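You operate a simulated robot arm through the tools that you are given. There is no shell and no other tool. Be economical: measure what you need, move in short steps, check, and stop when the job is done.

The job below is to be done with a simulated two-armed robot. You get a single attempt, and the scene is never put back.

Task
Fit the blue filter in its box and turn the air back on.
Fine: close the line valve before the cover opens; free the orange lever, lock it again, then open the valve. Where these are worked on the way, their far stop is far enough and under half their travel is too little: line valve, orange lever.

Only the result counts: the job must be done as asked and must still hold three seconds after the hand-in. Knocking over, shifting, dropping, spilling or breaking anything else fails it. Lids that push on must go on centred and level and be pressed home; caps that screw on are set level and turned clockwise until they are tight.

Robot
Two 7-joint arms with two-finger parallel grippers on one trunk, on a base that drives. Base frame: it is fixed to the floor where the robot stands at the start and does not move with it; the origin is under the middle of the robot, x ahead of it, y to its left, z up; the surface under the hand at the start is at about z = 820. Lengths are in mm, angles in degrees, forces in N, time in s.
The left shoulder is at the start at [70, 163, 1220], the right one opposite. With the tool pointing down near the work surface each hand reaches from about 360 to 880 mm from the robot's upright axis, wherever it stands, measured 20 degrees to its own side. Places, roughly: blue filter, green filter, orange filter [750, 1000, 750]; branch valve [1000, 1300, 900]; inside of the filter box [700, 200, 800]; line valve [500, 0, 900]; orange lever [600, 100, 900]; pressure dial [500, 400, 800]; teal lever [900, 600, 1000]; unload valve [900, 400, 900]; yellow cover [700, 200, 900]; yellow lever [600, 600, 1000]. Payload 3.43 kg a hand.
The TCP of each hand is the grasp point between the finger pads, 34 mm short of the fingertips. In the tool frame z runs along the fingers and y along their closing line. Largest opening 128 mm; finger width 24, thickness 12; the body of the gripper, 48 by 130 mm, starts 96 mm behind the TCP.
Orientation is that of the tool frame in the base frame, as a unit quaternion [w, x, y, z]. With the fingers straight down and closing along the base's y, the tool's x points along the base's -x, its y along +y and its z along -z.

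Tools
- The arms move only by the tool drive_tool. It takes "left_commands", "right_commands" or both (then of equal length, played together; a hand with none holds still); each is a list that holds one entry, the list of rows, each a list of 7 numbers: the shift along the base's x, y, z in units of 40 mm (1.0 is 40 mm), then the turn, a rotation vector about the base's x, y, z in units of 4 degrees (1.0 is 4 degrees), then the closure in counts, from 0 (fully open) to 255 (shut). In form: [[[tx, ty, tz, wx, wy, wz, grip], ...]]. A call has 1 to 10 rows; each row shifts and turns the commanded pose from where the row before left it. A call with a number of a shift or a turn outside -1 to 1 is refused whole. Rows are played at 5 a second. More than 50 mm and 8.6 degrees between two rows, or a gripper value outside its range, and nothing of the call is played. A pose out of reach is approached as far as the arm can. The call stops where the force on the tool passes 90 N (or 10 N more than at its start, if that is more) or the arm is blocked; 0.2 s more then pass. The fingers move at their own pace (about 153 mm/s each) and stop on an object; they squeeze with about 38 N. The grip force told is the motor's: it shows also when the fingers shut on nothing. Time passes only in rows, and 0.2 s behind the last, so rows that do not move let the fingers close. It gives the time, the measured TCP pose, the force on the tool (base axes), the opening and the grip force at its end, in the units of the frame above (readings bear some noise), with the torque about the TCP (base axes, N m) and any sound that the robot's microphone picked up.
- Cameras (640 x 400 px; columns grow to the right, rows downward): "scene" is now at [134.1, 33.7, 1448.7]; the picture's right is [0.40, -0.92, 0.00], its down [-0.50, -0.22, -0.84] and it looks along [0.77, 0.33, -0.55] (base axes); focal length 252 px, centre (320, 200). "left" rides on the left gripper at [76, 11, -160] in its tool frame; the picture's right is [-0.15, 0.99, 0.00], its down [-0.88, -0.13, -0.46] and it looks along [-0.45, -0.07, 0.89] (tool axes); focal length 234 px, centre (320, 200). "right" rides on the right gripper at [76, -11, -160] in its tool frame; the picture's right is [0.15, 0.99, 0.00], its down [-0.88, 0.13, -0.46] and it looks along [-0.45, 0.07, 0.89] (tool axes); focal length 234 px, centre (320, 200). There is no depth. A picture from a camera that has moved, and an enlarged one, comes with that camera's place and axes in the base frame and with its lens.
- snapshot(camera): a new picture of that camera. It takes no simulated time.
- slide_trunk(by): slides the trunk up (or, below 0, down) by that many mm; the arms and the scene camera ride with it, the base frame stays. It gives what a move gives, with no picture.
- roll_base(legs): drives the robot by 1 to 6 legs, each [ahead, left, turn to the left] in mm, mm and degrees, along the robot's own axes; the way and the turn of a leg run together, so that a leg with both is an arc; at most 1500 mm and 180 degrees a leg. The arms and the cameras ride along, it lands a little off, and it stops where it bumps. It gives what a move gives.
- turn_head(pan, tilt): turns the head with the scene camera to pan (to the left, within 86 degrees either way) and tilt (down, from -29 to 69), counted from straight ahead of the robot. It gives what a move gives.
- inspect(camera, box): a new picture of the part [left, top, right, bottom] of that camera's present view, enlarged. It takes no simulated time.
- hand_in(): hands the job in; it is judged then, once.

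Go step by step. Nothing tells you exact positions but the pictures and the camera data: compare them with the known pose of the tool, close in by small moves and look again before you grip or let go. The budget is 120 turns and 100 pictures, counting those below and the enlarged ones. Unless the task says otherwise, let go and move clear before handing in, and close with one line.

The tools are called as name(argument=value, ...) on one line, values as JSON. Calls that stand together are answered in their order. drive_tool: Moves the arms, as the interface text tells. Its arguments: {"type":"object","properties":{"left_commands":{"type":"array"},"right_commands":{"type":"array"}},"required":[]} The other tools are called the same way: slide_trunk (by) slides the trunk up or down; roll_base (legs) drives the base; turn_head (pan, tilt) turns the head that bears the scene camera; snapshot (camera) takes a picture; inspect (camera, box) takes an enlarged picture of a part of a camera's view; hand_in () hands the job in.

At the start:

```text
time_s: 0.0
left_ee_pos: [562.2, 452.1, 1191.5]
left_ee_rot: [0.0, 0.0, 1.0, 0.001]
left_contact_force: [-0.8, -0.4, 0.1]
left_moment: [-0.04, -0.02, 0.01]
left_gripper_width: 127.9
left_grasp_force: 0.0
right_ee_pos: [517.8, -64.3, 1251.4]
right_ee_rot: [-0.002, 0.0, 1.0, 0.0]
right_contact_force: [-0.8, -0.4, 1.0]
right_moment: [0.0, 0.0, 0.01]
right_gripper_width: 127.8
right_grasp_force: 0.0
trunk travel left (down, up): [-700.0, 240.0]
robot x, y, heading: [-1.5, 2.0, -0.0]
head pan, tilt: [23.3, 33.1]
```

scene: 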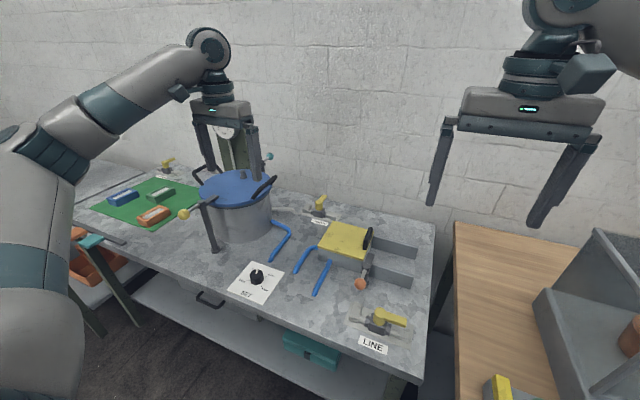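
right: 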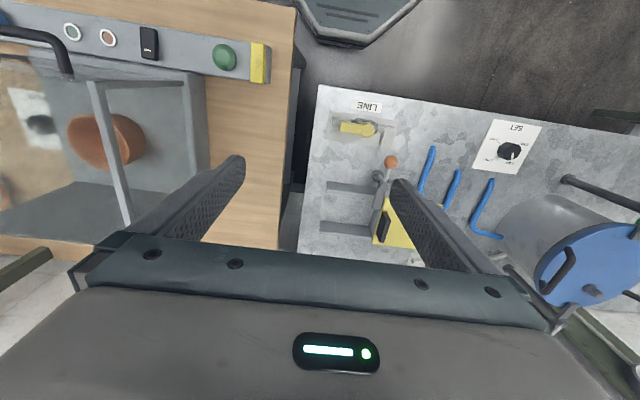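
left: 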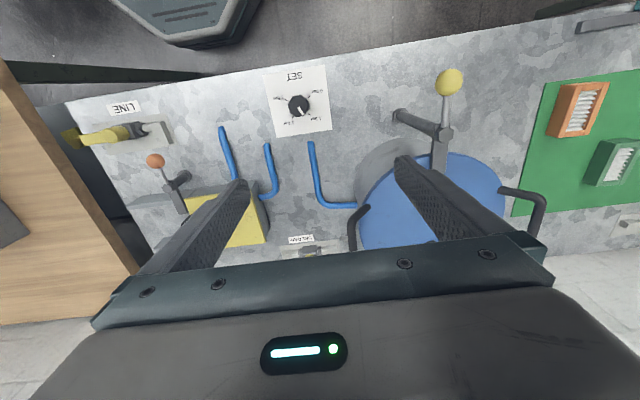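

I see a bench with the line valve near, the yellow cover with the orange-ball lever, and the filters on a green mat to the far left. I enlarge the views first to understand the parts.

inspect(camera="scene", box=[270, 190, 440, 370])

inspect(camera="left", box=[50, 80, 290, 260])

inspect(camera="scene", box=[70, 140, 250, 260])

inspect(camera="right", box=[300, 80, 480, 260])

```text
2.22 times, centred on (355, 280) of scene
camera zoom: at [134.1, 33.7, 1448.7], right [0.4, -0.92, 0.0], down [-0.5, -0.22, -0.84], along [0.77, 0.33, -0.55], focal length 560 px, centre (242, 22)
```

zoom: 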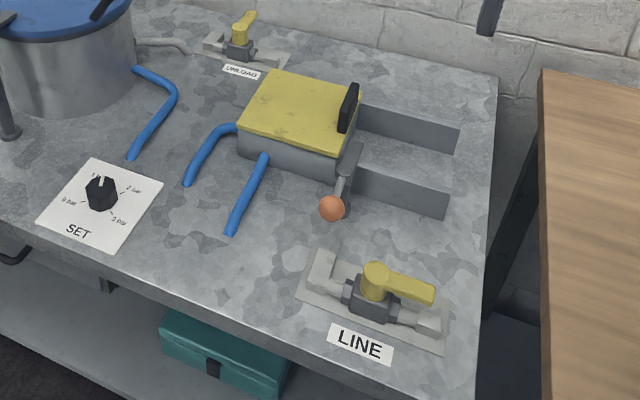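

```text
2.22 times, centred on (170, 170) of left
camera zoom: at [486.6, 463.6, 1350.8], right [0.15, 0.99, 0.0], down [0.88, -0.13, 0.46], along [0.45, -0.07, -0.89], focal length 520 px, centre (653, 267)
```

zoom: 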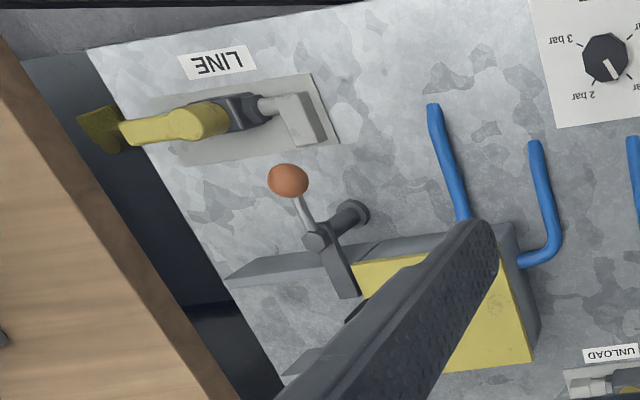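

```text
3.33 times, centred on (160, 200) of scene
camera zoom: at [134.1, 33.7, 1448.7], right [0.4, -0.92, 0.0], down [-0.5, -0.22, -0.84], along [0.77, 0.33, -0.55], focal length 840 px, centre (853, 200)
```

zoom: 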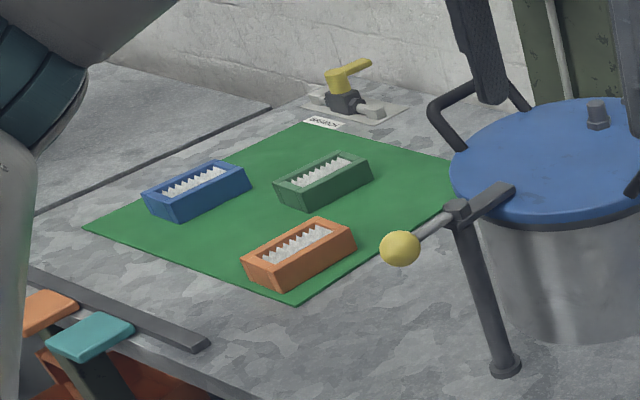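

```text
2.22 times, centred on (390, 170) of right
camera zoom: at [441.5, -73.9, 1411.0], right [-0.15, 0.99, 0.0], down [0.88, 0.13, 0.45], along [0.45, 0.07, -0.89], focal length 520 px, centre (164, 267)
```

zoom: 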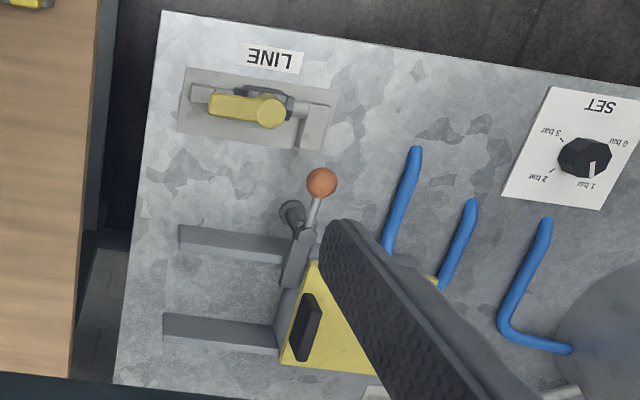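

The line valve's knob is at about (525, 43, 873) with its handle pointing to -y, in line with the pipe, so it is open. The orange lever pivots near (638, 111) and its ball is at (581, 112, 895). I bring the right hand, fingers shut, above the handle's far side.

drive_tool(right_commands=[[[0.13, 0.2, -0.91, 0, 0, 0, 255], [0.13, 0.2, -0.91, 0, 0, 0, 255], [0.13, 0.2, -0.91, 0, 0, 0, 255], [0.13, 0.2, -0.91, 0, 0, 0, 255], [0.13, 0.2, -0.91, 0, 0, 0, 255], [0.13, 0.2, -0.91, 0, 0, 0, 255], [0.13, 0.2, -0.91, 0, 0, 0, 255], [0.13, 0.2, -0.91, 0, 0, 0, 255]]])

snapshot(camera="right")

inspect(camera="left", box=[50, 80, 290, 260])

```text
time_s: 2.0
left_ee_pos: [563.0, 448.5, 1191.4]
left_ee_rot: [0.0, 0.002, 1.0, -0.001]
left_contact_force: [0.3, -0.4, -0.6]
left_moment: [0.0, 0.03, -0.01]
left_gripper_width: 128.1
left_grasp_force: 0.1
right_ee_pos: [591.9, -13.1, 1026.5]
right_ee_rot: [0.067, 0.01, 0.998, -0.003]
right_contact_force: [-0.8, -1.0, -0.9]
right_moment: [-0.01, 0.03, -0.01]
right_gripper_width: 0.0
right_grasp_force: 33.4
trunk travel left (down, up): [-700.0, 240.0]
robot x, y, heading: [-2.6, -4.9, -0.4]
head pan, tilt: [23.3, 33.1]
stopped in row 8 (right hand): the arm was blocked; the commanded pose is now the measured one
```

```text
92 pictures are left
camera right: at [494.8, -21.0, 1173.7], right [-0.13, 0.99, -0.02], down [0.82, 0.12, 0.57], along [0.57, 0.05, -0.82], focal length 234 px, centre (320, 200)
```

right: 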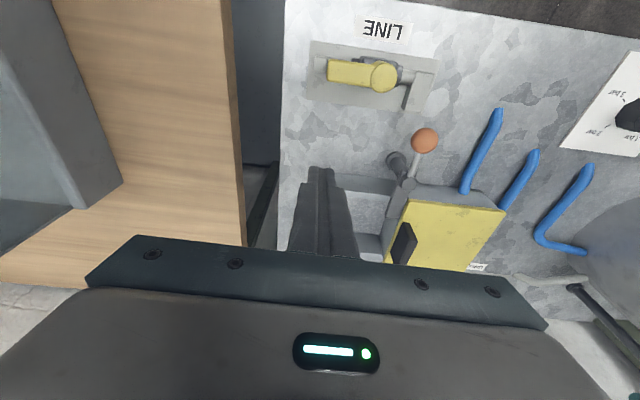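

```text
2.22 times, centred on (170, 170) of left
camera zoom: at [487.4, 459.8, 1350.0], right [0.15, 0.99, 0.0], down [0.88, -0.13, 0.46], along [0.45, -0.07, -0.89], focal length 520 px, centre (653, 267)
```

zoom: 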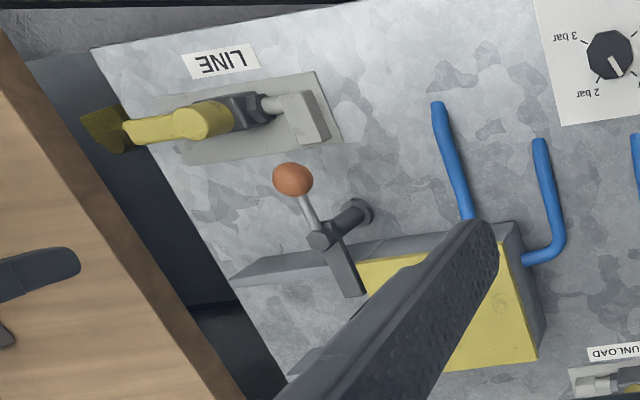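

The right arm was blocked early; I look to see what it touched.

turn_head(pan=-20, tilt=35)

snapshot(camera="scene")

```text
time_s: 3.1
left_ee_pos: [562.5, 447.8, 1194.7]
left_ee_rot: [0.001, 0.001, 1.0, 0.001]
left_contact_force: [0.2, -0.3, -0.4]
left_moment: [-0.03, 0.03, 0.0]
left_gripper_width: 128.2
left_grasp_force: 0.0
right_ee_pos: [588.8, -11.9, 1026.8]
right_ee_rot: [0.065, 0.006, 0.998, 0.0]
right_contact_force: [-0.1, 0.3, -0.8]
right_moment: [-0.03, 0.01, -0.01]
right_gripper_width: 0.3
right_grasp_force: 32.8
trunk travel left (down, up): [-700.0, 240.0]
robot x, y, heading: [2.8, -5.2, -0.4]
head pan, tilt: [-20.0, 35.0]
```

```text
90 pictures are left
camera scene: at [131.3, -36.1, 1446.5], right [-0.34, -0.94, 0.0], down [-0.54, 0.2, -0.82], along [0.77, -0.28, -0.57], focal length 252 px, centre (320, 200)
```

scene: 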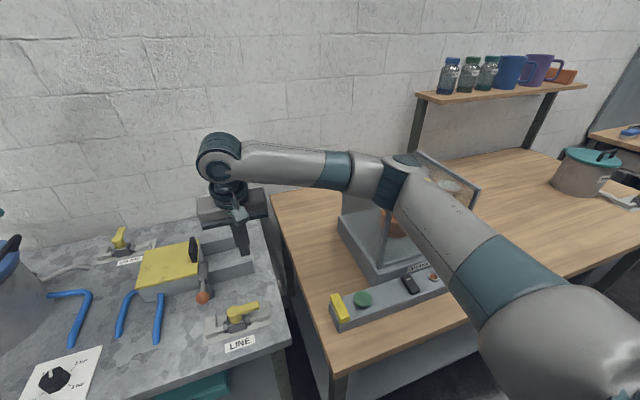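

The right elbow leans against the machine on the neighbouring bench, so I pull the right arm back up along its path. I will work with the left arm, or from a shifted base.

drive_tool(right_commands=[[[-0.25, -0.15, 0.9, 0, 0.3, 0, 255], [-0.25, -0.15, 0.9, 0, 0.3, 0, 255], [-0.25, -0.15, 0.9, 0, 0.3, 0, 255], [-0.25, -0.2, 0.9, 0, 0.3, 0, 255], [-0.25, -0.25, 0.9, 0, 0.3, 0, 255], [-0.25, -0.25, 0.9, 0, 0.3, 0, 255], [-0.4, -0.25, 0.7, 0, 0, 0, 255]]])

snapshot(camera="scene")

```text
time_s: 4.7
left_ee_pos: [564.5, 447.8, 1192.6]
left_ee_rot: [0.0, 0.002, 1.0, 0.0]
left_contact_force: [-0.3, 0.3, -0.1]
left_moment: [0.02, 0.0, 0.0]
left_gripper_width: 128.1
left_grasp_force: 0.2
right_ee_pos: [512.9, -65.3, 1262.7]
right_ee_rot: [-0.006, 0.006, 1.0, -0.001]
right_contact_force: [0.1, -0.6, -0.4]
right_moment: [0.02, 0.0, 0.02]
right_gripper_width: 0.3
right_grasp_force: 32.6
trunk travel left (down, up): [-700.0, 240.0]
robot x, y, heading: [-0.9, -2.1, -0.1]
head pan, tilt: [-20.0, 35.0]
```

```text
89 pictures are left
camera scene: at [135.9, -34.9, 1445.8], right [-0.34, -0.94, 0.0], down [-0.54, 0.2, -0.82], along [0.77, -0.28, -0.57], focal length 252 px, centre (320, 200)
```

scene: 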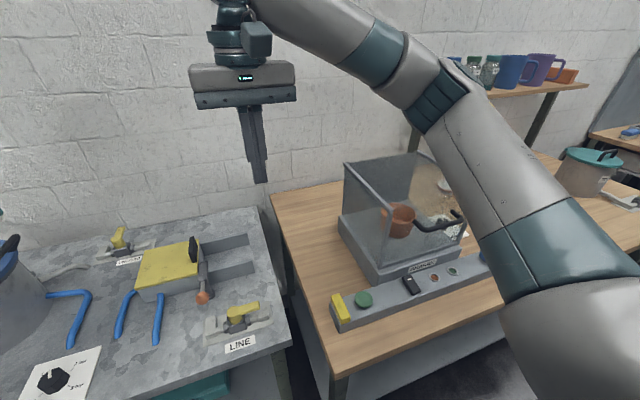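

The machine on the next bench looks unmoved. I raise the trunk for elbow clearance, park the right hand out to the side, and bring the left hand over.

slide_trunk(by=120)

drive_tool(right_commands=[[[-0.2, -0.8, 0.1, 0, 0, 0, 255], [-0.2, -0.8, 0.1, 0, 0, 0, 255], [-0.2, -0.8, 0.1, 0, 0, 0, 255], [-0.2, -0.8, 0.1, 0, 0, 0, 255], [-0.2, -0.8, 0.1, 0, 0, 0, 255], [-0.2, -0.8, 0.1, 0, 0, 0, 255], [-0.2, -0.8, 0.1, 0, 0, 0, 255], [-0.2, -0.8, 0.1, 0, 0, 0, 255]]], left_commands=[[[0, -0.9, -0.3, 0, 0, 0, 255], [0, -0.9, -0.3, 0, 0, 0, 255], [0, -0.9, -0.3, 0, 0, 0, 255], [0, -0.9, -0.3, 0, 0, 0, 255], [0, -0.9, -0.3, 0, 0, 0, 255], [0, -0.9, -0.3, 0, 0, 0, 255], [0, -0.9, -0.3, 0, 0, 0, 255], [0, -0.9, -0.3, 0, 0, 0, 255]]])

turn_head(pan=15, tilt=40)

snapshot(camera="scene")

```text
time_s: 6.2
left_ee_pos: [567.1, 449.0, 1311.6]
left_ee_rot: [0.0, 0.001, 1.0, 0.0]
left_contact_force: [0.0, 0.8, 0.3]
left_moment: [0.0, -0.04, -0.02]
left_gripper_width: 127.9
left_grasp_force: 0.1
right_ee_pos: [514.2, -65.2, 1380.9]
right_ee_rot: [-0.006, 0.006, 1.0, -0.001]
right_contact_force: [0.1, 0.0, 1.2]
right_moment: [0.01, 0.01, -0.01]
right_gripper_width: 0.0
right_grasp_force: 32.6
trunk travel left (down, up): [-820.0, 120.0]
robot x, y, heading: [2.8, -3.3, -0.0]
head pan, tilt: [-20.0, 35.0]
```

```text
time_s: 8.0
left_ee_pos: [565.2, 156.5, 1216.9]
left_ee_rot: [0.0, 0.002, 1.0, 0.001]
left_contact_force: [-0.6, -0.3, -0.1]
left_moment: [0.06, 0.0, 0.02]
left_gripper_width: 0.2
left_grasp_force: 32.6
right_ee_pos: [449.0, -325.3, 1411.7]
right_ee_rot: [-0.006, 0.006, 1.0, 0.0]
right_contact_force: [-0.2, 0.4, 0.3]
right_moment: [0.03, 0.0, 0.02]
right_gripper_width: 0.0
right_grasp_force: 33.0
trunk travel left (down, up): [-820.0, 120.0]
robot x, y, heading: [0.5, -1.3, -0.1]
head pan, tilt: [-20.0, 35.0]
```

```text
time_s: 9.0
left_ee_pos: [565.4, 159.4, 1215.6]
left_ee_rot: [0.0, 0.001, 1.0, 0.0]
left_contact_force: [-0.4, -0.5, 0.1]
left_moment: [0.01, 0.0, -0.02]
left_gripper_width: 0.1
left_grasp_force: 32.8
right_ee_pos: [449.3, -321.7, 1414.8]
right_ee_rot: [-0.006, 0.006, 1.0, 0.0]
right_contact_force: [0.8, 0.0, -0.6]
right_moment: [-0.01, 0.0, 0.03]
right_gripper_width: 0.0
right_grasp_force: 32.2
trunk travel left (down, up): [-820.0, 120.0]
robot x, y, heading: [1.5, -3.3, -0.2]
head pan, tilt: [15.0, 40.0]
```

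```text
88 pictures are left
camera scene: at [136.7, 17.5, 1558.2], right [0.26, -0.97, 0.0], down [-0.62, -0.16, -0.77], along [0.74, 0.2, -0.64], focal length 252 px, centre (320, 200)
```

scene: 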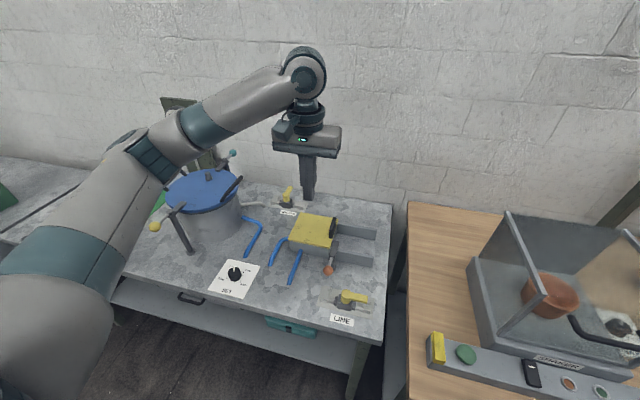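

The left arm is clear. I move it on towards the valve handle.

drive_tool(left_commands=[[[-0.03, -0.59, -0.8, 0, 0, 0, 255], [-0.03, -0.59, -0.8, 0, 0, 0, 255], [-0.03, -0.59, -0.8, 0, 0, 0, 255], [-0.03, -0.59, -0.8, 0, 0, 0, 255], [-0.03, -0.59, -0.8, 0, 0, 0, 255], [-0.03, -0.59, -0.8, 0, 0, 0, 255], [-0.03, -0.59, -0.8, 0, 0, 0, 255]]])

snapshot(camera="scene")

snapshot(camera="left")

```text
time_s: 10.6
left_ee_pos: [557.5, -6.2, 991.1]
left_ee_rot: [0.0, 0.001, 1.0, 0.0]
left_contact_force: [0.0, 0.1, 0.5]
left_moment: [0.01, -0.03, 0.0]
left_gripper_width: 0.1
left_grasp_force: 33.1
right_ee_pos: [450.8, -322.4, 1413.5]
right_ee_rot: [-0.006, 0.006, 1.0, -0.001]
right_contact_force: [0.4, 0.2, 0.7]
right_moment: [0.04, 0.03, -0.01]
right_gripper_width: 0.0
right_grasp_force: 33.1
trunk travel left (down, up): [-820.0, 120.0]
robot x, y, heading: [2.6, -2.2, 0.0]
head pan, tilt: [15.0, 40.0]
```

```text
87 pictures are left
camera scene: at [137.1, 16.2, 1558.3], right [0.26, -0.97, 0.0], down [-0.62, -0.16, -0.77], along [0.74, 0.2, -0.64], focal length 252 px, centre (320, 200)
```

scene: 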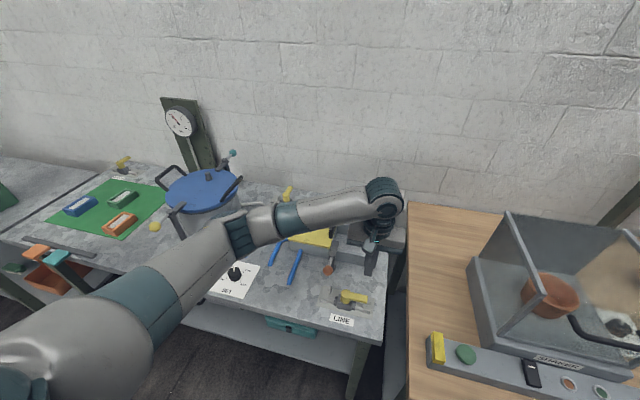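

```text
86 pictures are left
camera left: at [481.5, 5.6, 1150.5], right [0.15, 0.99, 0.0], down [0.88, -0.13, 0.46], along [0.45, -0.07, -0.89], focal length 234 px, centre (320, 200)
```

left: 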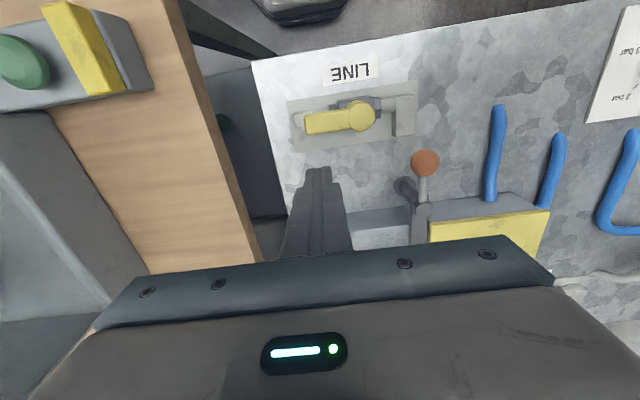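

The view agrees: knob (522, 45), handle tip (521, -18). I lower the fingers beside the handle and check before pushing.

drive_tool(left_commands=[[[0, 0, -0.8, 0, 0, 0, 255], [0, 0, -0.8, 0, 0, 0, 255], [0, 0, -0.8, 0, 0, 0, 255]]])

inspect(camera="left", box=[220, 40, 460, 190])

inspect(camera="scene", box=[280, 200, 420, 340])

```text
time_s: 11.4
left_ee_pos: [557.0, -5.2, 894.7]
left_ee_rot: [0.001, 0.002, 1.0, 0.0]
left_contact_force: [0.7, -0.7, -0.3]
left_moment: [0.01, -0.03, 0.0]
left_gripper_width: 0.0
left_grasp_force: 33.2
right_ee_pos: [449.7, -321.9, 1413.9]
right_ee_rot: [-0.006, 0.006, 1.0, -0.001]
right_contact_force: [0.5, 0.5, 0.1]
right_moment: [-0.02, -0.01, 0.01]
right_gripper_width: 0.0
right_grasp_force: 33.3
trunk travel left (down, up): [-820.0, 120.0]
robot x, y, heading: [-0.0, -3.7, -0.2]
head pan, tilt: [15.0, 40.0]
```

```text
2.67 times, centred on (340, 115) of left
camera zoom: at [481.7, 6.0, 1054.3], right [0.15, 0.99, 0.0], down [0.88, -0.13, 0.46], along [0.45, -0.07, -0.89], focal length 624 px, centre (267, 427)
```

zoom: 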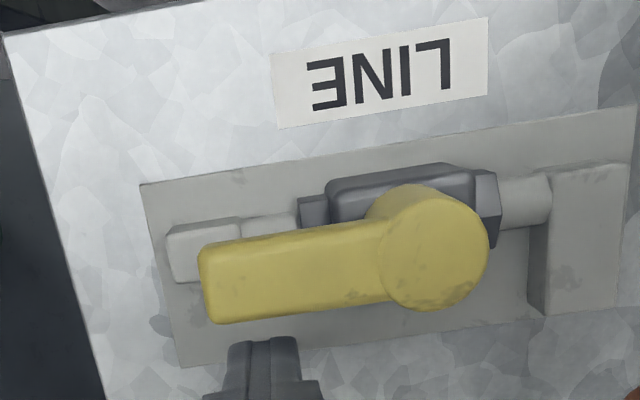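

```text
2.86 times, centred on (350, 270) of scene
camera zoom: at [136.5, 17.6, 1558.3], right [0.26, -0.97, 0.0], down [-0.62, -0.16, -0.77], along [0.74, 0.2, -0.64], focal length 720 px, centre (234, 0)
```

zoom: 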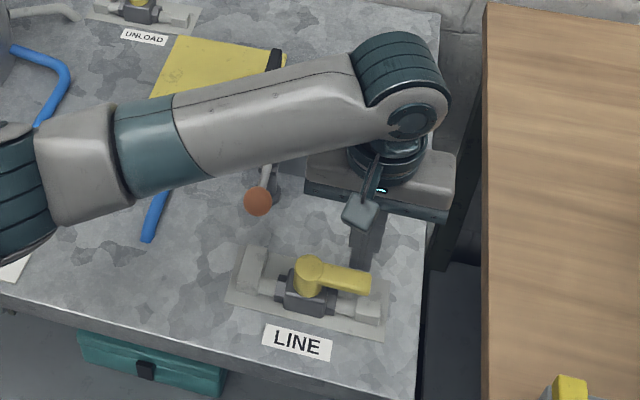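

The finger stands just behind the handle's outer end. I push the handle clockwise along its arc.

drive_tool(left_commands=[[[-0.3, 0, 0, 0, 0, 0, 255], [-0.34, -0.11, 0, 0, 0, 0, 255], [-0.36, -0.01, 0, 0, 0, 0, 255], [-0.35, 0.08, 0, 0, 0, 0, 255], [-0.32, 0.17, 0, 0, 0, 0, 255]]])

inspect(camera="left", box=[220, 40, 460, 190])

```text
time_s: 12.2
left_ee_pos: [544.7, -6.6, 899.5]
left_ee_rot: [0.022, -0.011, 1.0, 0.0]
left_contact_force: [73.7, -1.9, -54.3]
left_moment: [-0.25, -4.57, -0.27]
left_gripper_width: 0.0
left_grasp_force: 32.7
right_ee_pos: [456.7, -322.9, 1411.5]
right_ee_rot: [-0.009, 0.007, 1.0, -0.001]
right_contact_force: [-1.1, 0.8, 0.6]
right_moment: [-0.01, -0.07, 0.0]
right_gripper_width: 0.0
right_grasp_force: 32.8
trunk travel left (down, up): [-820.0, 120.0]
robot x, y, heading: [4.4, -0.8, -0.1]
head pan, tilt: [15.0, 40.0]
stopped in row 4 (left hand): the force on the tool passed its limit at 101 N (the readings are from after the stop); the commanded pose is now the measured one
```

```text
2.67 times, centred on (340, 115) of left
camera zoom: at [461.5, 4.0, 1055.5], right [0.12, 0.99, 0.01], down [0.86, -0.11, 0.49], along [0.49, -0.05, -0.87], focal length 624 px, centre (267, 427)
```

zoom: 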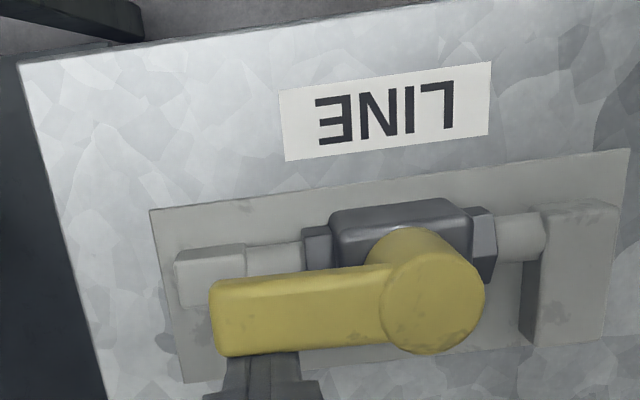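

It didn't budge, so that side is the stop; the closed unload valve's handle also points to +x. I go over to the near side and push the other way.

drive_tool(left_commands=[[[0.3, 0, 0, 0, 0.6, -0.3, 255], [0, 0, 0.8, 0, 0, 0, 255], [0, 0, 0.7, 0, 0, 0, 255], [-0.9, 0, 0, 0, 0, 0, 255], [-0.9, 0, 0, 0, 0, 0, 255], [0, 0, -0.8, 0, 0, 0, 255], [0, 0, -0.82, 0, 0, 0, 255]]])

snapshot(camera="left")

```text
time_s: 13.8
left_ee_pos: [474.4, -6.3, 897.0]
left_ee_rot: [-0.005, 0.003, 1.0, -0.001]
left_contact_force: [0.4, 0.5, 0.6]
left_moment: [-0.01, -0.01, -0.01]
left_gripper_width: 0.0
left_grasp_force: 33.2
right_ee_pos: [452.6, -320.2, 1413.6]
right_ee_rot: [-0.006, 0.006, 1.0, -0.001]
right_contact_force: [0.1, -0.4, 0.1]
right_moment: [0.02, 0.0, 0.02]
right_gripper_width: 0.0
right_grasp_force: 33.1
trunk travel left (down, up): [-820.0, 120.0]
robot x, y, heading: [6.1, -4.5, 0.3]
head pan, tilt: [15.0, 40.0]
```

```text
82 pictures are left
camera left: at [400.1, 5.8, 1056.3], right [0.15, 0.99, 0.0], down [0.88, -0.13, 0.45], along [0.44, -0.07, -0.89], focal length 234 px, centre (320, 200)
```

left: 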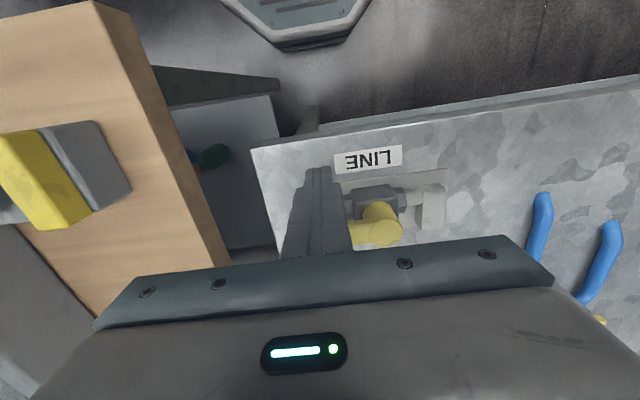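

The finger is on the near side of the handle. I push along the arc towards +x.

drive_tool(left_commands=[[[0.3, 0, 0, 0, 0, 0, 255], [0.3, 0.02, 0, 0, 0, 0, 255], [0.34, -0.08, 0, 0, 0, 0, 255], [0.36, -0.01, 0, 0, 0, 0, 255], [0.35, 0.08, 0, 0, 0, 0, 255], [0.32, 0.17, 0, 0, 0, 0, 255], [0.26, 0.24, 0, 0, 0, 0, 255], [0.19, 0.3, 0, 0, 0, 0, 255], [0.05, 0.12, 0, 0, 0, 0, 255]]])

snapshot(camera="left")

snapshot(camera="scene")

```text
time_s: 15.8
left_ee_pos: [570.4, 23.1, 896.5]
left_ee_rot: [-0.006, 0.004, 1.0, -0.001]
left_contact_force: [-4.9, -12.8, -2.7]
left_moment: [-0.09, 0.04, 0.2]
left_gripper_width: 0.0
left_grasp_force: 33.0
right_ee_pos: [450.9, -325.8, 1413.2]
right_ee_rot: [-0.006, 0.006, 1.0, 0.0]
right_contact_force: [0.1, -1.6, 0.5]
right_moment: [0.01, -0.01, 0.0]
right_gripper_width: 0.1
right_grasp_force: 33.2
trunk travel left (down, up): [-820.0, 120.0]
robot x, y, heading: [4.8, -2.7, -0.2]
head pan, tilt: [15.0, 40.0]
```

```text
81 pictures are left
camera left: at [497.9, 34.9, 1056.5], right [0.16, 0.99, 0.0], down [0.88, -0.14, 0.45], along [0.44, -0.07, -0.89], focal length 234 px, centre (320, 200)
```

left: 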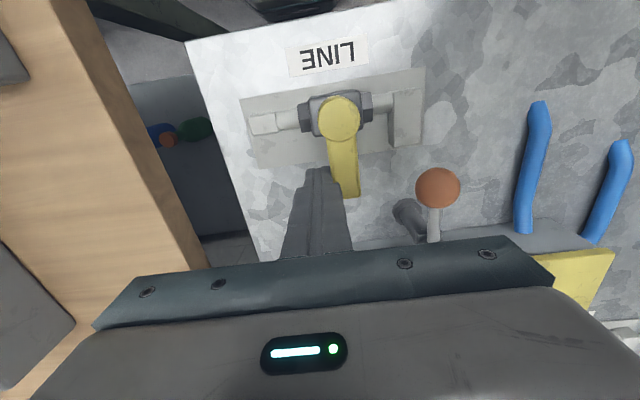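

```text
80 pictures are left
camera scene: at [137.6, 13.6, 1558.3], right [0.26, -0.97, 0.0], down [-0.62, -0.16, -0.77], along [0.74, 0.2, -0.64], focal length 252 px, centre (320, 200)
```

scene: 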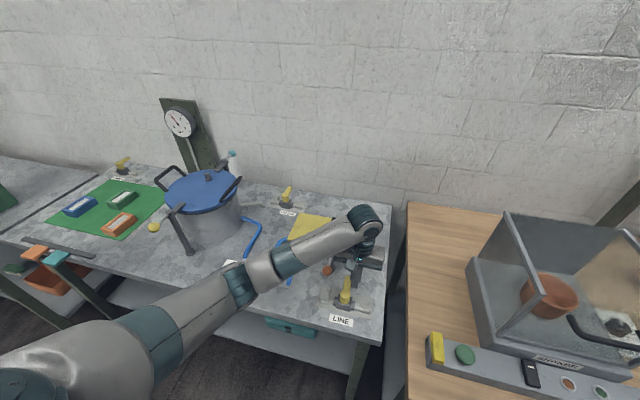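

The handle now points about to +x, across the pipe. I press a little further to find the stop, then lift off.

drive_tool(left_commands=[[[0, 0.2, 0, 0, 0, 0, 255], [0, 0.15, 0, 0, 0, 0, 255], [0, 0, 0, 0, 0, 0, 255]]])

drive_tool(left_commands=[[[0.1, -0.5, 0, 0, 0, 0, 255], [0, 0, 1, 0, 0, 0, 255], [0, 0, 1, 0, 0, 0, 255], [0, -0.5, 1, 0, 0, 0, 255]]])

snapshot(camera="left")

```text
time_s: 16.6
left_ee_pos: [571.6, 24.5, 897.6]
left_ee_rot: [-0.005, 0.009, 1.0, -0.006]
left_contact_force: [-5.8, -66.5, -16.3]
left_moment: [-0.75, -0.1, 0.75]
left_gripper_width: 0.0
left_grasp_force: 32.9
right_ee_pos: [451.4, -331.9, 1412.1]
right_ee_rot: [-0.005, 0.007, 1.0, 0.003]
right_contact_force: [0.6, 0.3, -1.3]
right_moment: [0.0, 0.0, 0.0]
right_gripper_width: 0.0
right_grasp_force: 32.5
trunk travel left (down, up): [-820.0, 120.0]
robot x, y, heading: [-0.3, -3.7, -0.5]
head pan, tilt: [15.0, 40.0]
```

```text
time_s: 17.6
left_ee_pos: [578.4, 0.1, 1017.1]
left_ee_rot: [-0.005, 0.002, 1.0, 0.001]
left_contact_force: [0.5, 0.0, -0.7]
left_moment: [0.04, 0.01, 0.03]
left_gripper_width: 0.0
left_grasp_force: 32.8
right_ee_pos: [452.8, -323.6, 1413.5]
right_ee_rot: [-0.007, 0.005, 1.0, 0.0]
right_contact_force: [0.0, -0.4, 0.0]
right_moment: [0.04, 0.0, 0.0]
right_gripper_width: 0.0
right_grasp_force: 33.4
trunk travel left (down, up): [-820.0, 120.0]
robot x, y, heading: [2.5, -4.1, 0.2]
head pan, tilt: [15.0, 40.0]
```

```text
79 pictures are left
camera left: at [504.3, 11.5, 1176.6], right [0.15, 0.99, 0.0], down [0.88, -0.13, 0.45], along [0.44, -0.07, -0.89], focal length 234 px, centre (320, 200)
```

left: 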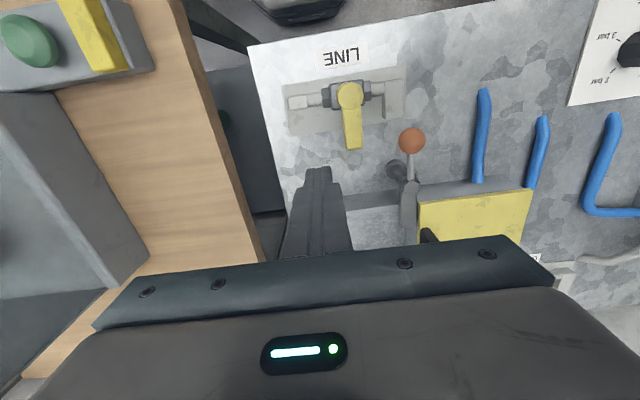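

The valve is shut against its stop. I move forward over the rails to look at the lever and cover from close by.

drive_tool(left_commands=[[[0.9, 0, 0, 0, 0, 0, 255], [0.9, 0, 0, 0, 0, 0, 255]]])

inspect(camera="left", box=[320, 50, 560, 230])

```text
time_s: 18.2
left_ee_pos: [650.6, -0.9, 1015.1]
left_ee_rot: [-0.006, 0.004, 1.0, 0.0]
left_contact_force: [-0.6, -0.8, 0.0]
left_moment: [-0.01, 0.03, 0.02]
left_gripper_width: 0.1
left_grasp_force: 33.2
right_ee_pos: [453.4, -322.0, 1412.7]
right_ee_rot: [-0.008, 0.005, 1.0, 0.0]
right_contact_force: [-0.2, -0.4, 0.0]
right_moment: [0.02, -0.01, 0.01]
right_gripper_width: 0.0
right_grasp_force: 33.1
trunk travel left (down, up): [-820.0, 120.0]
robot x, y, heading: [6.2, -1.7, -0.0]
head pan, tilt: [15.0, 40.0]
```

```text
2.22 times, centred on (440, 140) of left
camera zoom: at [576.6, 11.1, 1175.1], right [0.15, 0.99, 0.0], down [0.88, -0.14, 0.45], along [0.44, -0.07, -0.9], focal length 520 px, centre (53, 333)
```

zoom: 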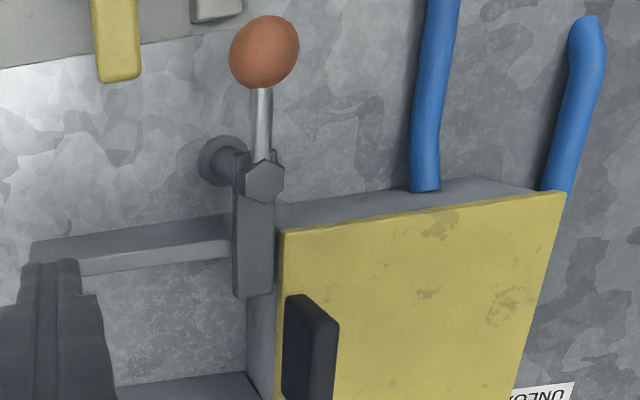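

The lever lies along x, with its hub at (641, 110), ball at (583, 111, 895) and blade standing in front of the cover's -y edge. The cover is a slide that leaves towards -y, so I push the ball from -y to +y to swing the blade away.

drive_tool(left_commands=[[[-0.8, 0.98, 0, 0, 0, 0, 255], [-0.8, 0.98, 0, 0, 0, 0, 255], [0, 0, -0.8, 0, 0, 0, 255], [0, 0, -0.8, 0, 0, 0, 255], [0, 0, -0.8, 0, 0, 0, 255]]])

snapshot(camera="left")

```text
refused: row 1 steps farther than a row can; nothing moved
```

```text
77 pictures are left
camera left: at [576.6, 11.1, 1175.1], right [0.15, 0.99, 0.0], down [0.88, -0.14, 0.45], along [0.44, -0.07, -0.9], focal length 234 px, centre (320, 200)
```

left: 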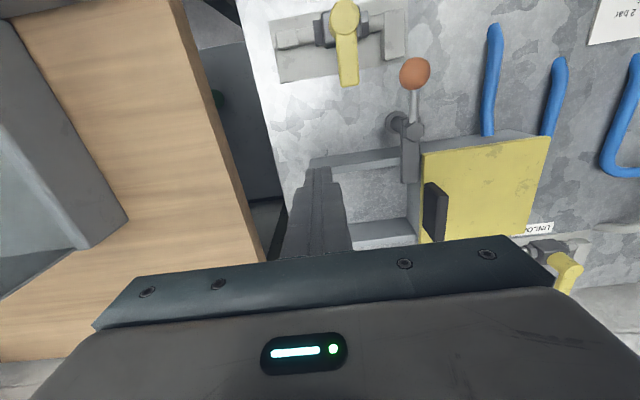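

The step was too long and nothing moved; I send it again in smaller rows.

drive_tool(left_commands=[[[-0.54, 0.65, 0, 0, 0, 0, 255], [-0.54, 0.65, 0, 0, 0, 0, 255], [-0.54, 0.65, 0, 0, 0, 0, 255], [0, 0, -0.8, 0, 0, 0, 255], [0, 0, -0.8, 0, 0, 0, 255], [0, 0, -0.85, 0, 0, 0, 255]]])

snapshot(camera="left")

```text
time_s: 19.6
left_ee_pos: [584.6, 79.1, 919.3]
left_ee_rot: [-0.005, 0.003, 1.0, -0.001]
left_contact_force: [0.0, 0.3, -1.6]
left_moment: [-0.01, 0.02, -0.04]
left_gripper_width: 0.3
left_grasp_force: 33.0
right_ee_pos: [452.2, -322.2, 1413.6]
right_ee_rot: [-0.006, 0.005, 1.0, -0.001]
right_contact_force: [0.9, -0.5, 0.2]
right_moment: [0.0, -0.02, 0.02]
right_gripper_width: 0.0
right_grasp_force: 33.2
trunk travel left (down, up): [-820.0, 120.0]
robot x, y, heading: [3.3, -6.0, -0.1]
head pan, tilt: [15.0, 40.0]
```

```text
76 pictures are left
camera left: at [510.7, 91.4, 1077.9], right [0.15, 0.99, 0.0], down [0.88, -0.13, 0.45], along [0.44, -0.07, -0.89], focal length 234 px, centre (320, 200)
```

left: 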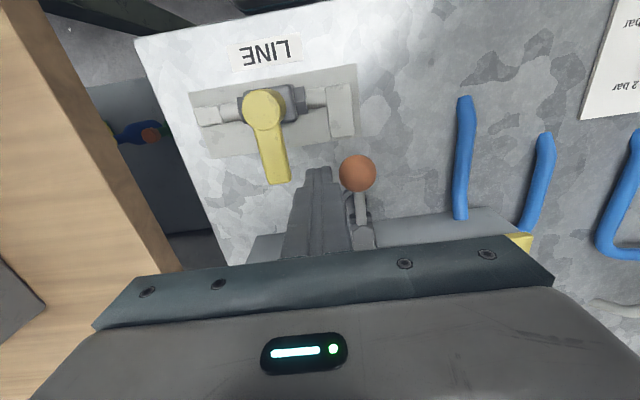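

The finger stands right beside the ball. I push the ball around its arc.

drive_tool(left_commands=[[[0.02, 0.08, -0.1, 0, 0, 0, 255], [-0.13, 0.38, 0, 0, 0, 0, 255], [-0.03, 0.4, 0, 0, 0, 0, 255], [0.07, 0.4, 0, 0, 0, 0, 255], [0.18, 0.36, 0, 0, 0, 0, 255], [0.26, 0.3, 0, 0, 0, 0, 255], [0.33, 0.23, 0, 0, 0, 0, 255]]])

snapshot(camera="left")

inspect(camera="scene", box=[260, 180, 420, 320])

```text
time_s: 21.2
left_ee_pos: [606.7, 162.0, 914.8]
left_ee_rot: [-0.007, 0.005, 1.0, 0.001]
left_contact_force: [-17.5, -9.3, -5.6]
left_moment: [-0.32, 0.4, 0.03]
left_gripper_width: 0.0
left_grasp_force: 33.1
right_ee_pos: [446.5, -323.5, 1415.8]
right_ee_rot: [-0.004, 0.007, 1.0, 0.0]
right_contact_force: [-1.0, 0.5, 0.0]
right_moment: [0.01, -0.02, 0.02]
right_gripper_width: 0.2
right_grasp_force: 33.0
trunk travel left (down, up): [-820.0, 120.0]
robot x, y, heading: [3.0, -4.7, -0.1]
head pan, tilt: [15.0, 40.0]
```

```text
75 pictures are left
camera left: at [532.9, 174.1, 1073.9], right [0.16, 0.99, 0.0], down [0.88, -0.14, 0.44], along [0.44, -0.07, -0.9], focal length 234 px, centre (320, 200)
```

left: 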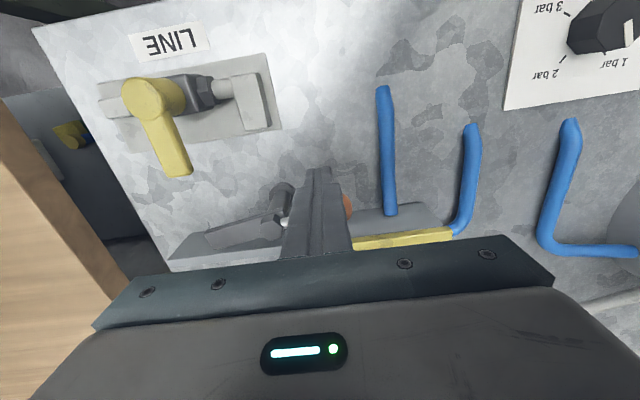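

```text
2.86 times, centred on (340, 250) of scene
camera zoom: at [133.2, 15.1, 1558.5], right [0.26, -0.97, 0.0], down [-0.62, -0.16, -0.77], along [0.74, 0.2, -0.64], focal length 720 px, centre (263, 57)
```

zoom: 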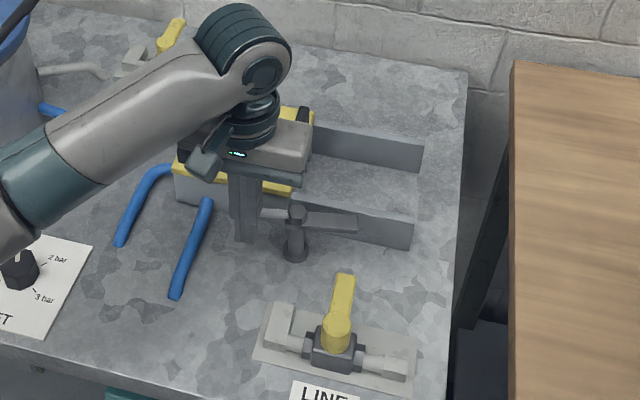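

The lever has swung about 80°. I push slightly more to reach its stop.

drive_tool(left_commands=[[[0.25, 0.05, 0, 0, 0, 0, 255], [0.2, 0, 0, 0, 0, 0, 255], [0.15, 0, 0, 0, 0, 0, 255]]])

drive_tool(left_commands=[[[-0.5, -0.2, 0, 0, 0, 0, 255], [0, 0, 0.9, 0, 0, 0, 255], [0, 0, 0.9, 0, 0, 0, 255], [0, -0.9, 0.5, 0, 0, 0, 255], [0.3, -0.9, 0.2, 0, 0, 0, 255], [0.5, -0.9, 0, 0, 0, 0, 255], [0.9, -0.5, 0, 0, 0, 0, 255]]])

snapshot(camera="left")

inspect(camera="scene", box=[260, 180, 420, 320])

```text
time_s: 21.9
left_ee_pos: [607.9, 162.5, 914.0]
left_ee_rot: [-0.022, 0.011, 1.0, -0.003]
left_contact_force: [-51.6, -4.3, 37.4]
left_moment: [0.25, 0.75, 0.21]
left_gripper_width: 0.0
left_grasp_force: 32.8
right_ee_pos: [442.9, -321.5, 1417.2]
right_ee_rot: [-0.004, 0.005, 1.0, -0.001]
right_contact_force: [0.9, 0.4, -0.3]
right_moment: [-0.02, 0.11, 0.03]
right_gripper_width: 0.0
right_grasp_force: 32.7
trunk travel left (down, up): [-820.0, 120.0]
robot x, y, heading: [-1.5, -1.6, -0.2]
head pan, tilt: [15.0, 40.0]
stopped in row 3 (left hand): the force on the tool passed its limit at 95 N (the readings are from after the stop); the commanded pose is now the measured one
```

```text
time_s: 23.5
left_ee_pos: [666.7, 26.8, 1005.7]
left_ee_rot: [-0.021, 0.006, 1.0, 0.0]
left_contact_force: [0.6, -0.3, -0.5]
left_moment: [0.02, 0.01, -0.01]
left_gripper_width: 0.0
left_grasp_force: 32.9
right_ee_pos: [452.0, -321.9, 1412.8]
right_ee_rot: [-0.006, 0.005, 1.0, 0.0]
right_contact_force: [0.6, -0.1, 0.0]
right_moment: [0.01, 0.02, 0.01]
right_gripper_width: 0.0
right_grasp_force: 33.3
trunk travel left (down, up): [-820.0, 120.0]
robot x, y, heading: [-0.3, -2.0, -0.1]
head pan, tilt: [15.0, 40.0]
```

```text
73 pictures are left
camera left: at [597.5, 39.5, 1168.1], right [0.16, 0.99, -0.01], down [0.9, -0.14, 0.42], along [0.41, -0.07, -0.91], focal length 234 px, centre (320, 200)
```

left: 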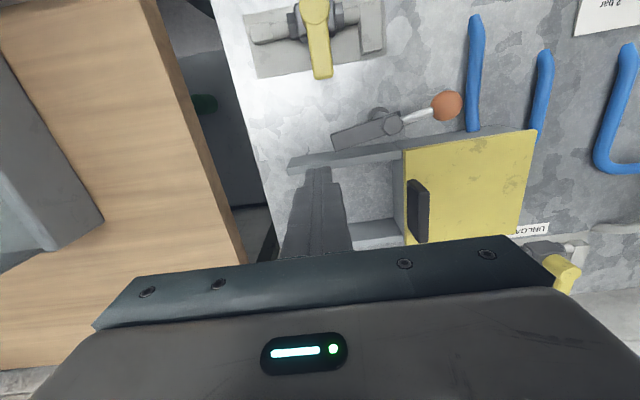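

```text
2.86 times, centred on (340, 250) of scene
camera zoom: at [138.7, 15.6, 1558.0], right [0.26, -0.97, 0.0], down [-0.62, -0.16, -0.77], along [0.74, 0.2, -0.64], focal length 720 px, centre (263, 57)
```

zoom: 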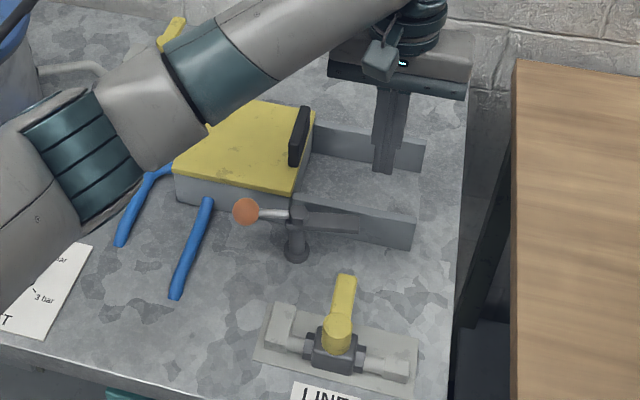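

The lever is free at its stop. Next is the cover's black handle; I zoom in on it.

inspect(camera="left", box=[360, 110, 560, 260])

inspect(camera="scene", box=[300, 190, 380, 250])

```text
2.67 times, centred on (460, 185) of left
camera zoom: at [597.5, 39.5, 1168.1], right [0.16, 0.99, -0.01], down [0.9, -0.14, 0.42], along [0.41, -0.07, -0.91], focal length 624 px, centre (-53, 240)
```

zoom: 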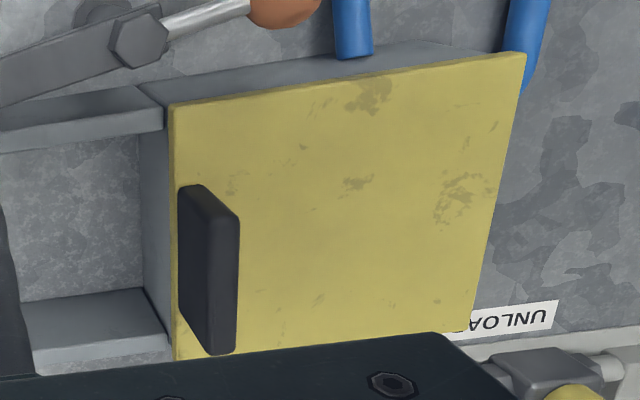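

```text
6.67 times, centred on (340, 220) of scene
camera zoom: at [138.7, 15.6, 1558.0], right [0.26, -0.97, 0.0], down [-0.62, -0.16, -0.77], along [0.74, 0.2, -0.64], focal length 1681 px, centre (187, 67)
```

zoom: 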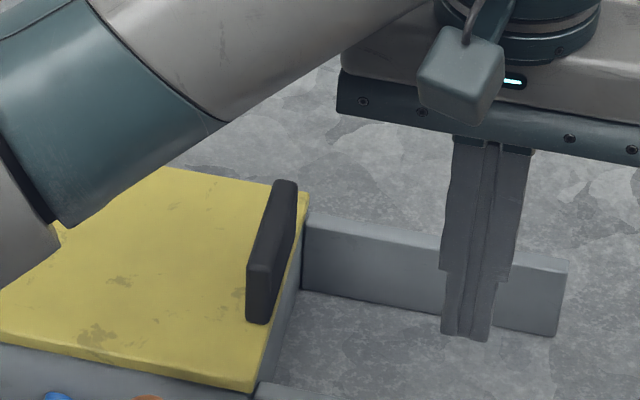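

The handle's top is about (737, 132, 942), a plate standing across y. I open the fingers and straddle it from above.

drive_tool(left_commands=[[[0.58, 0.88, 0, 0, -0.3, 0.17, 130], [0.58, 0.88, 0, 0, -0.3, 0, 130], [0.58, 0.88, 0, 0, 0, 0, 130]]])

snapshot(camera="left")

inspect(camera="scene", box=[280, 160, 400, 250])

```text
time_s: 24.3
left_ee_pos: [734.7, 134.1, 1005.9]
left_ee_rot: [0.0, 0.002, 1.0, -0.002]
left_contact_force: [-0.2, -0.2, -0.9]
left_moment: [-0.04, 0.0, -0.01]
left_gripper_width: 63.0
left_grasp_force: 0.1
right_ee_pos: [450.6, -320.6, 1414.5]
right_ee_rot: [-0.006, 0.005, 1.0, -0.002]
right_contact_force: [0.3, -0.4, -0.5]
right_moment: [-0.02, 0.03, -0.01]
right_gripper_width: 0.0
right_grasp_force: 33.2
trunk travel left (down, up): [-820.0, 120.0]
robot x, y, heading: [8.2, -6.0, -0.2]
head pan, tilt: [15.0, 40.0]
```

```text
69 pictures are left
camera left: at [659.1, 146.0, 1165.6], right [0.15, 0.99, 0.0], down [0.88, -0.13, 0.46], along [0.45, -0.07, -0.89], focal length 234 px, centre (320, 200)
```

left: 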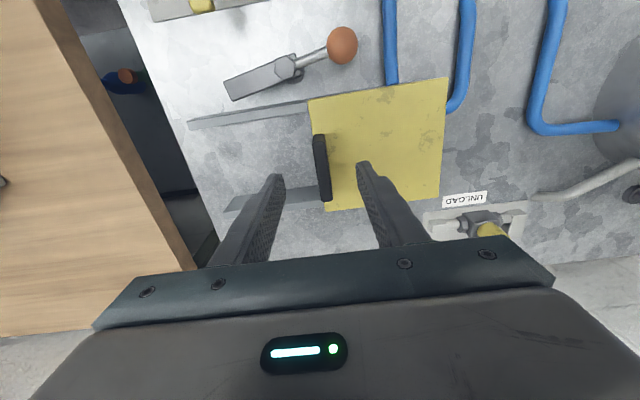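

```text
4.44 times, centred on (340, 205) of scene
camera zoom: at [136.9, 18.3, 1558.2], right [0.26, -0.97, 0.0], down [-0.62, -0.17, -0.77], along [0.74, 0.2, -0.64], focal length 1121 px, centre (231, 178)
```

zoom: 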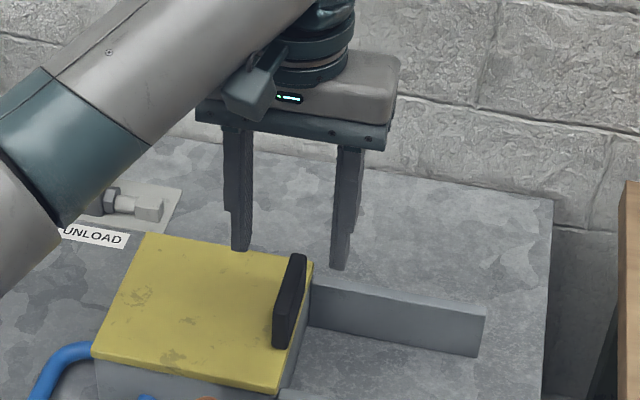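

The handle sits at (737, 136), between the fingers. I go down, with the tips staying above the cover, and grip.

drive_tool(left_commands=[[[0.06, 0.05, -0.8, 0, 0, 0, 130], [0, 0, -0.8, 0, 0, 0, 130], [0, 0, 0, 0, 0, 0, 255], [0, 0, 0, 0, 0, 0, 255], [0, 0, 0, 0, 0, 0, 255]]])

inspect(camera="scene", box=[280, 160, 400, 250])

```text
time_s: 25.5
left_ee_pos: [737.8, 135.5, 943.3]
left_ee_rot: [0.0, 0.002, 1.0, -0.001]
left_contact_force: [1.3, -3.5, -4.3]
left_moment: [0.54, -0.83, 0.69]
left_gripper_width: 13.5
left_grasp_force: 44.8
right_ee_pos: [451.0, -321.7, 1412.4]
right_ee_rot: [-0.007, 0.006, 1.0, -0.001]
right_contact_force: [0.6, 0.8, -0.3]
right_moment: [-0.04, 0.04, 0.0]
right_gripper_width: 0.0
right_grasp_force: 33.1
trunk travel left (down, up): [-820.0, 120.0]
robot x, y, heading: [0.5, -3.4, 0.0]
head pan, tilt: [15.0, 40.0]
```

```text
4.44 times, centred on (340, 205) of scene
camera zoom: at [137.4, 16.6, 1558.1], right [0.26, -0.97, 0.0], down [-0.62, -0.17, -0.77], along [0.74, 0.2, -0.64], focal length 1121 px, centre (231, 178)
```

zoom: 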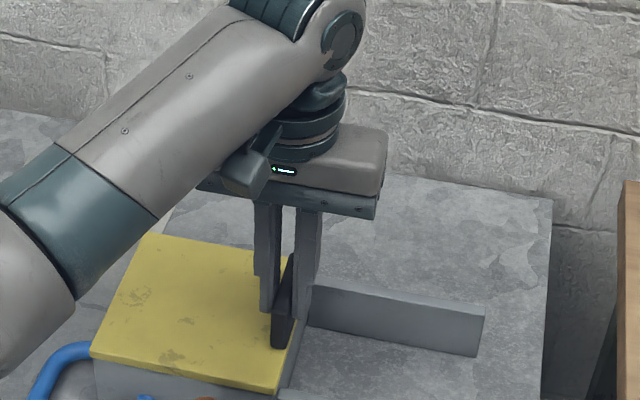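

The handle is gripped at 13.5 mm. I slide the cover a little towards -y to test it.

drive_tool(left_commands=[[[0, -0.3, 0, 0, 0, 0, 255], [0, -0.3, 0, 0, 0, 0, 255], [0, -0.4, 0, 0, 0, 0, 255], [0, -0.5, 0, 0, 0, 0, 255]]])

inspect(camera="scene", box=[260, 160, 420, 300])

```text
time_s: 26.5
left_ee_pos: [736.7, 76.4, 942.7]
left_ee_rot: [0.001, 0.001, 1.0, -0.002]
left_contact_force: [4.2, 3.8, -1.6]
left_moment: [0.67, -0.1, 0.57]
left_gripper_width: 13.5
left_grasp_force: 44.9
right_ee_pos: [450.7, -320.0, 1413.2]
right_ee_rot: [-0.007, 0.006, 1.0, -0.001]
right_contact_force: [0.1, -0.6, 0.7]
right_moment: [0.0, -0.02, 0.02]
right_gripper_width: 0.1
right_grasp_force: 32.7
trunk travel left (down, up): [-820.0, 120.0]
robot x, y, heading: [0.4, -0.0, 0.3]
head pan, tilt: [15.0, 40.0]
```

```text
2.86 times, centred on (340, 230) of scene
camera zoom: at [137.9, 17.0, 1558.1], right [0.26, -0.97, 0.0], down [-0.62, -0.17, -0.77], along [0.74, 0.2, -0.64], focal length 720 px, centre (263, 114)
```

zoom: 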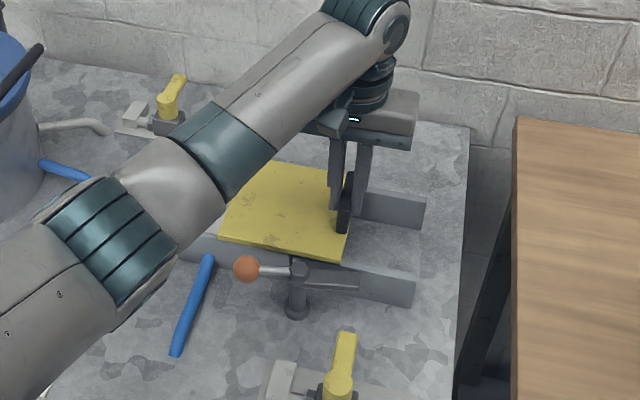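

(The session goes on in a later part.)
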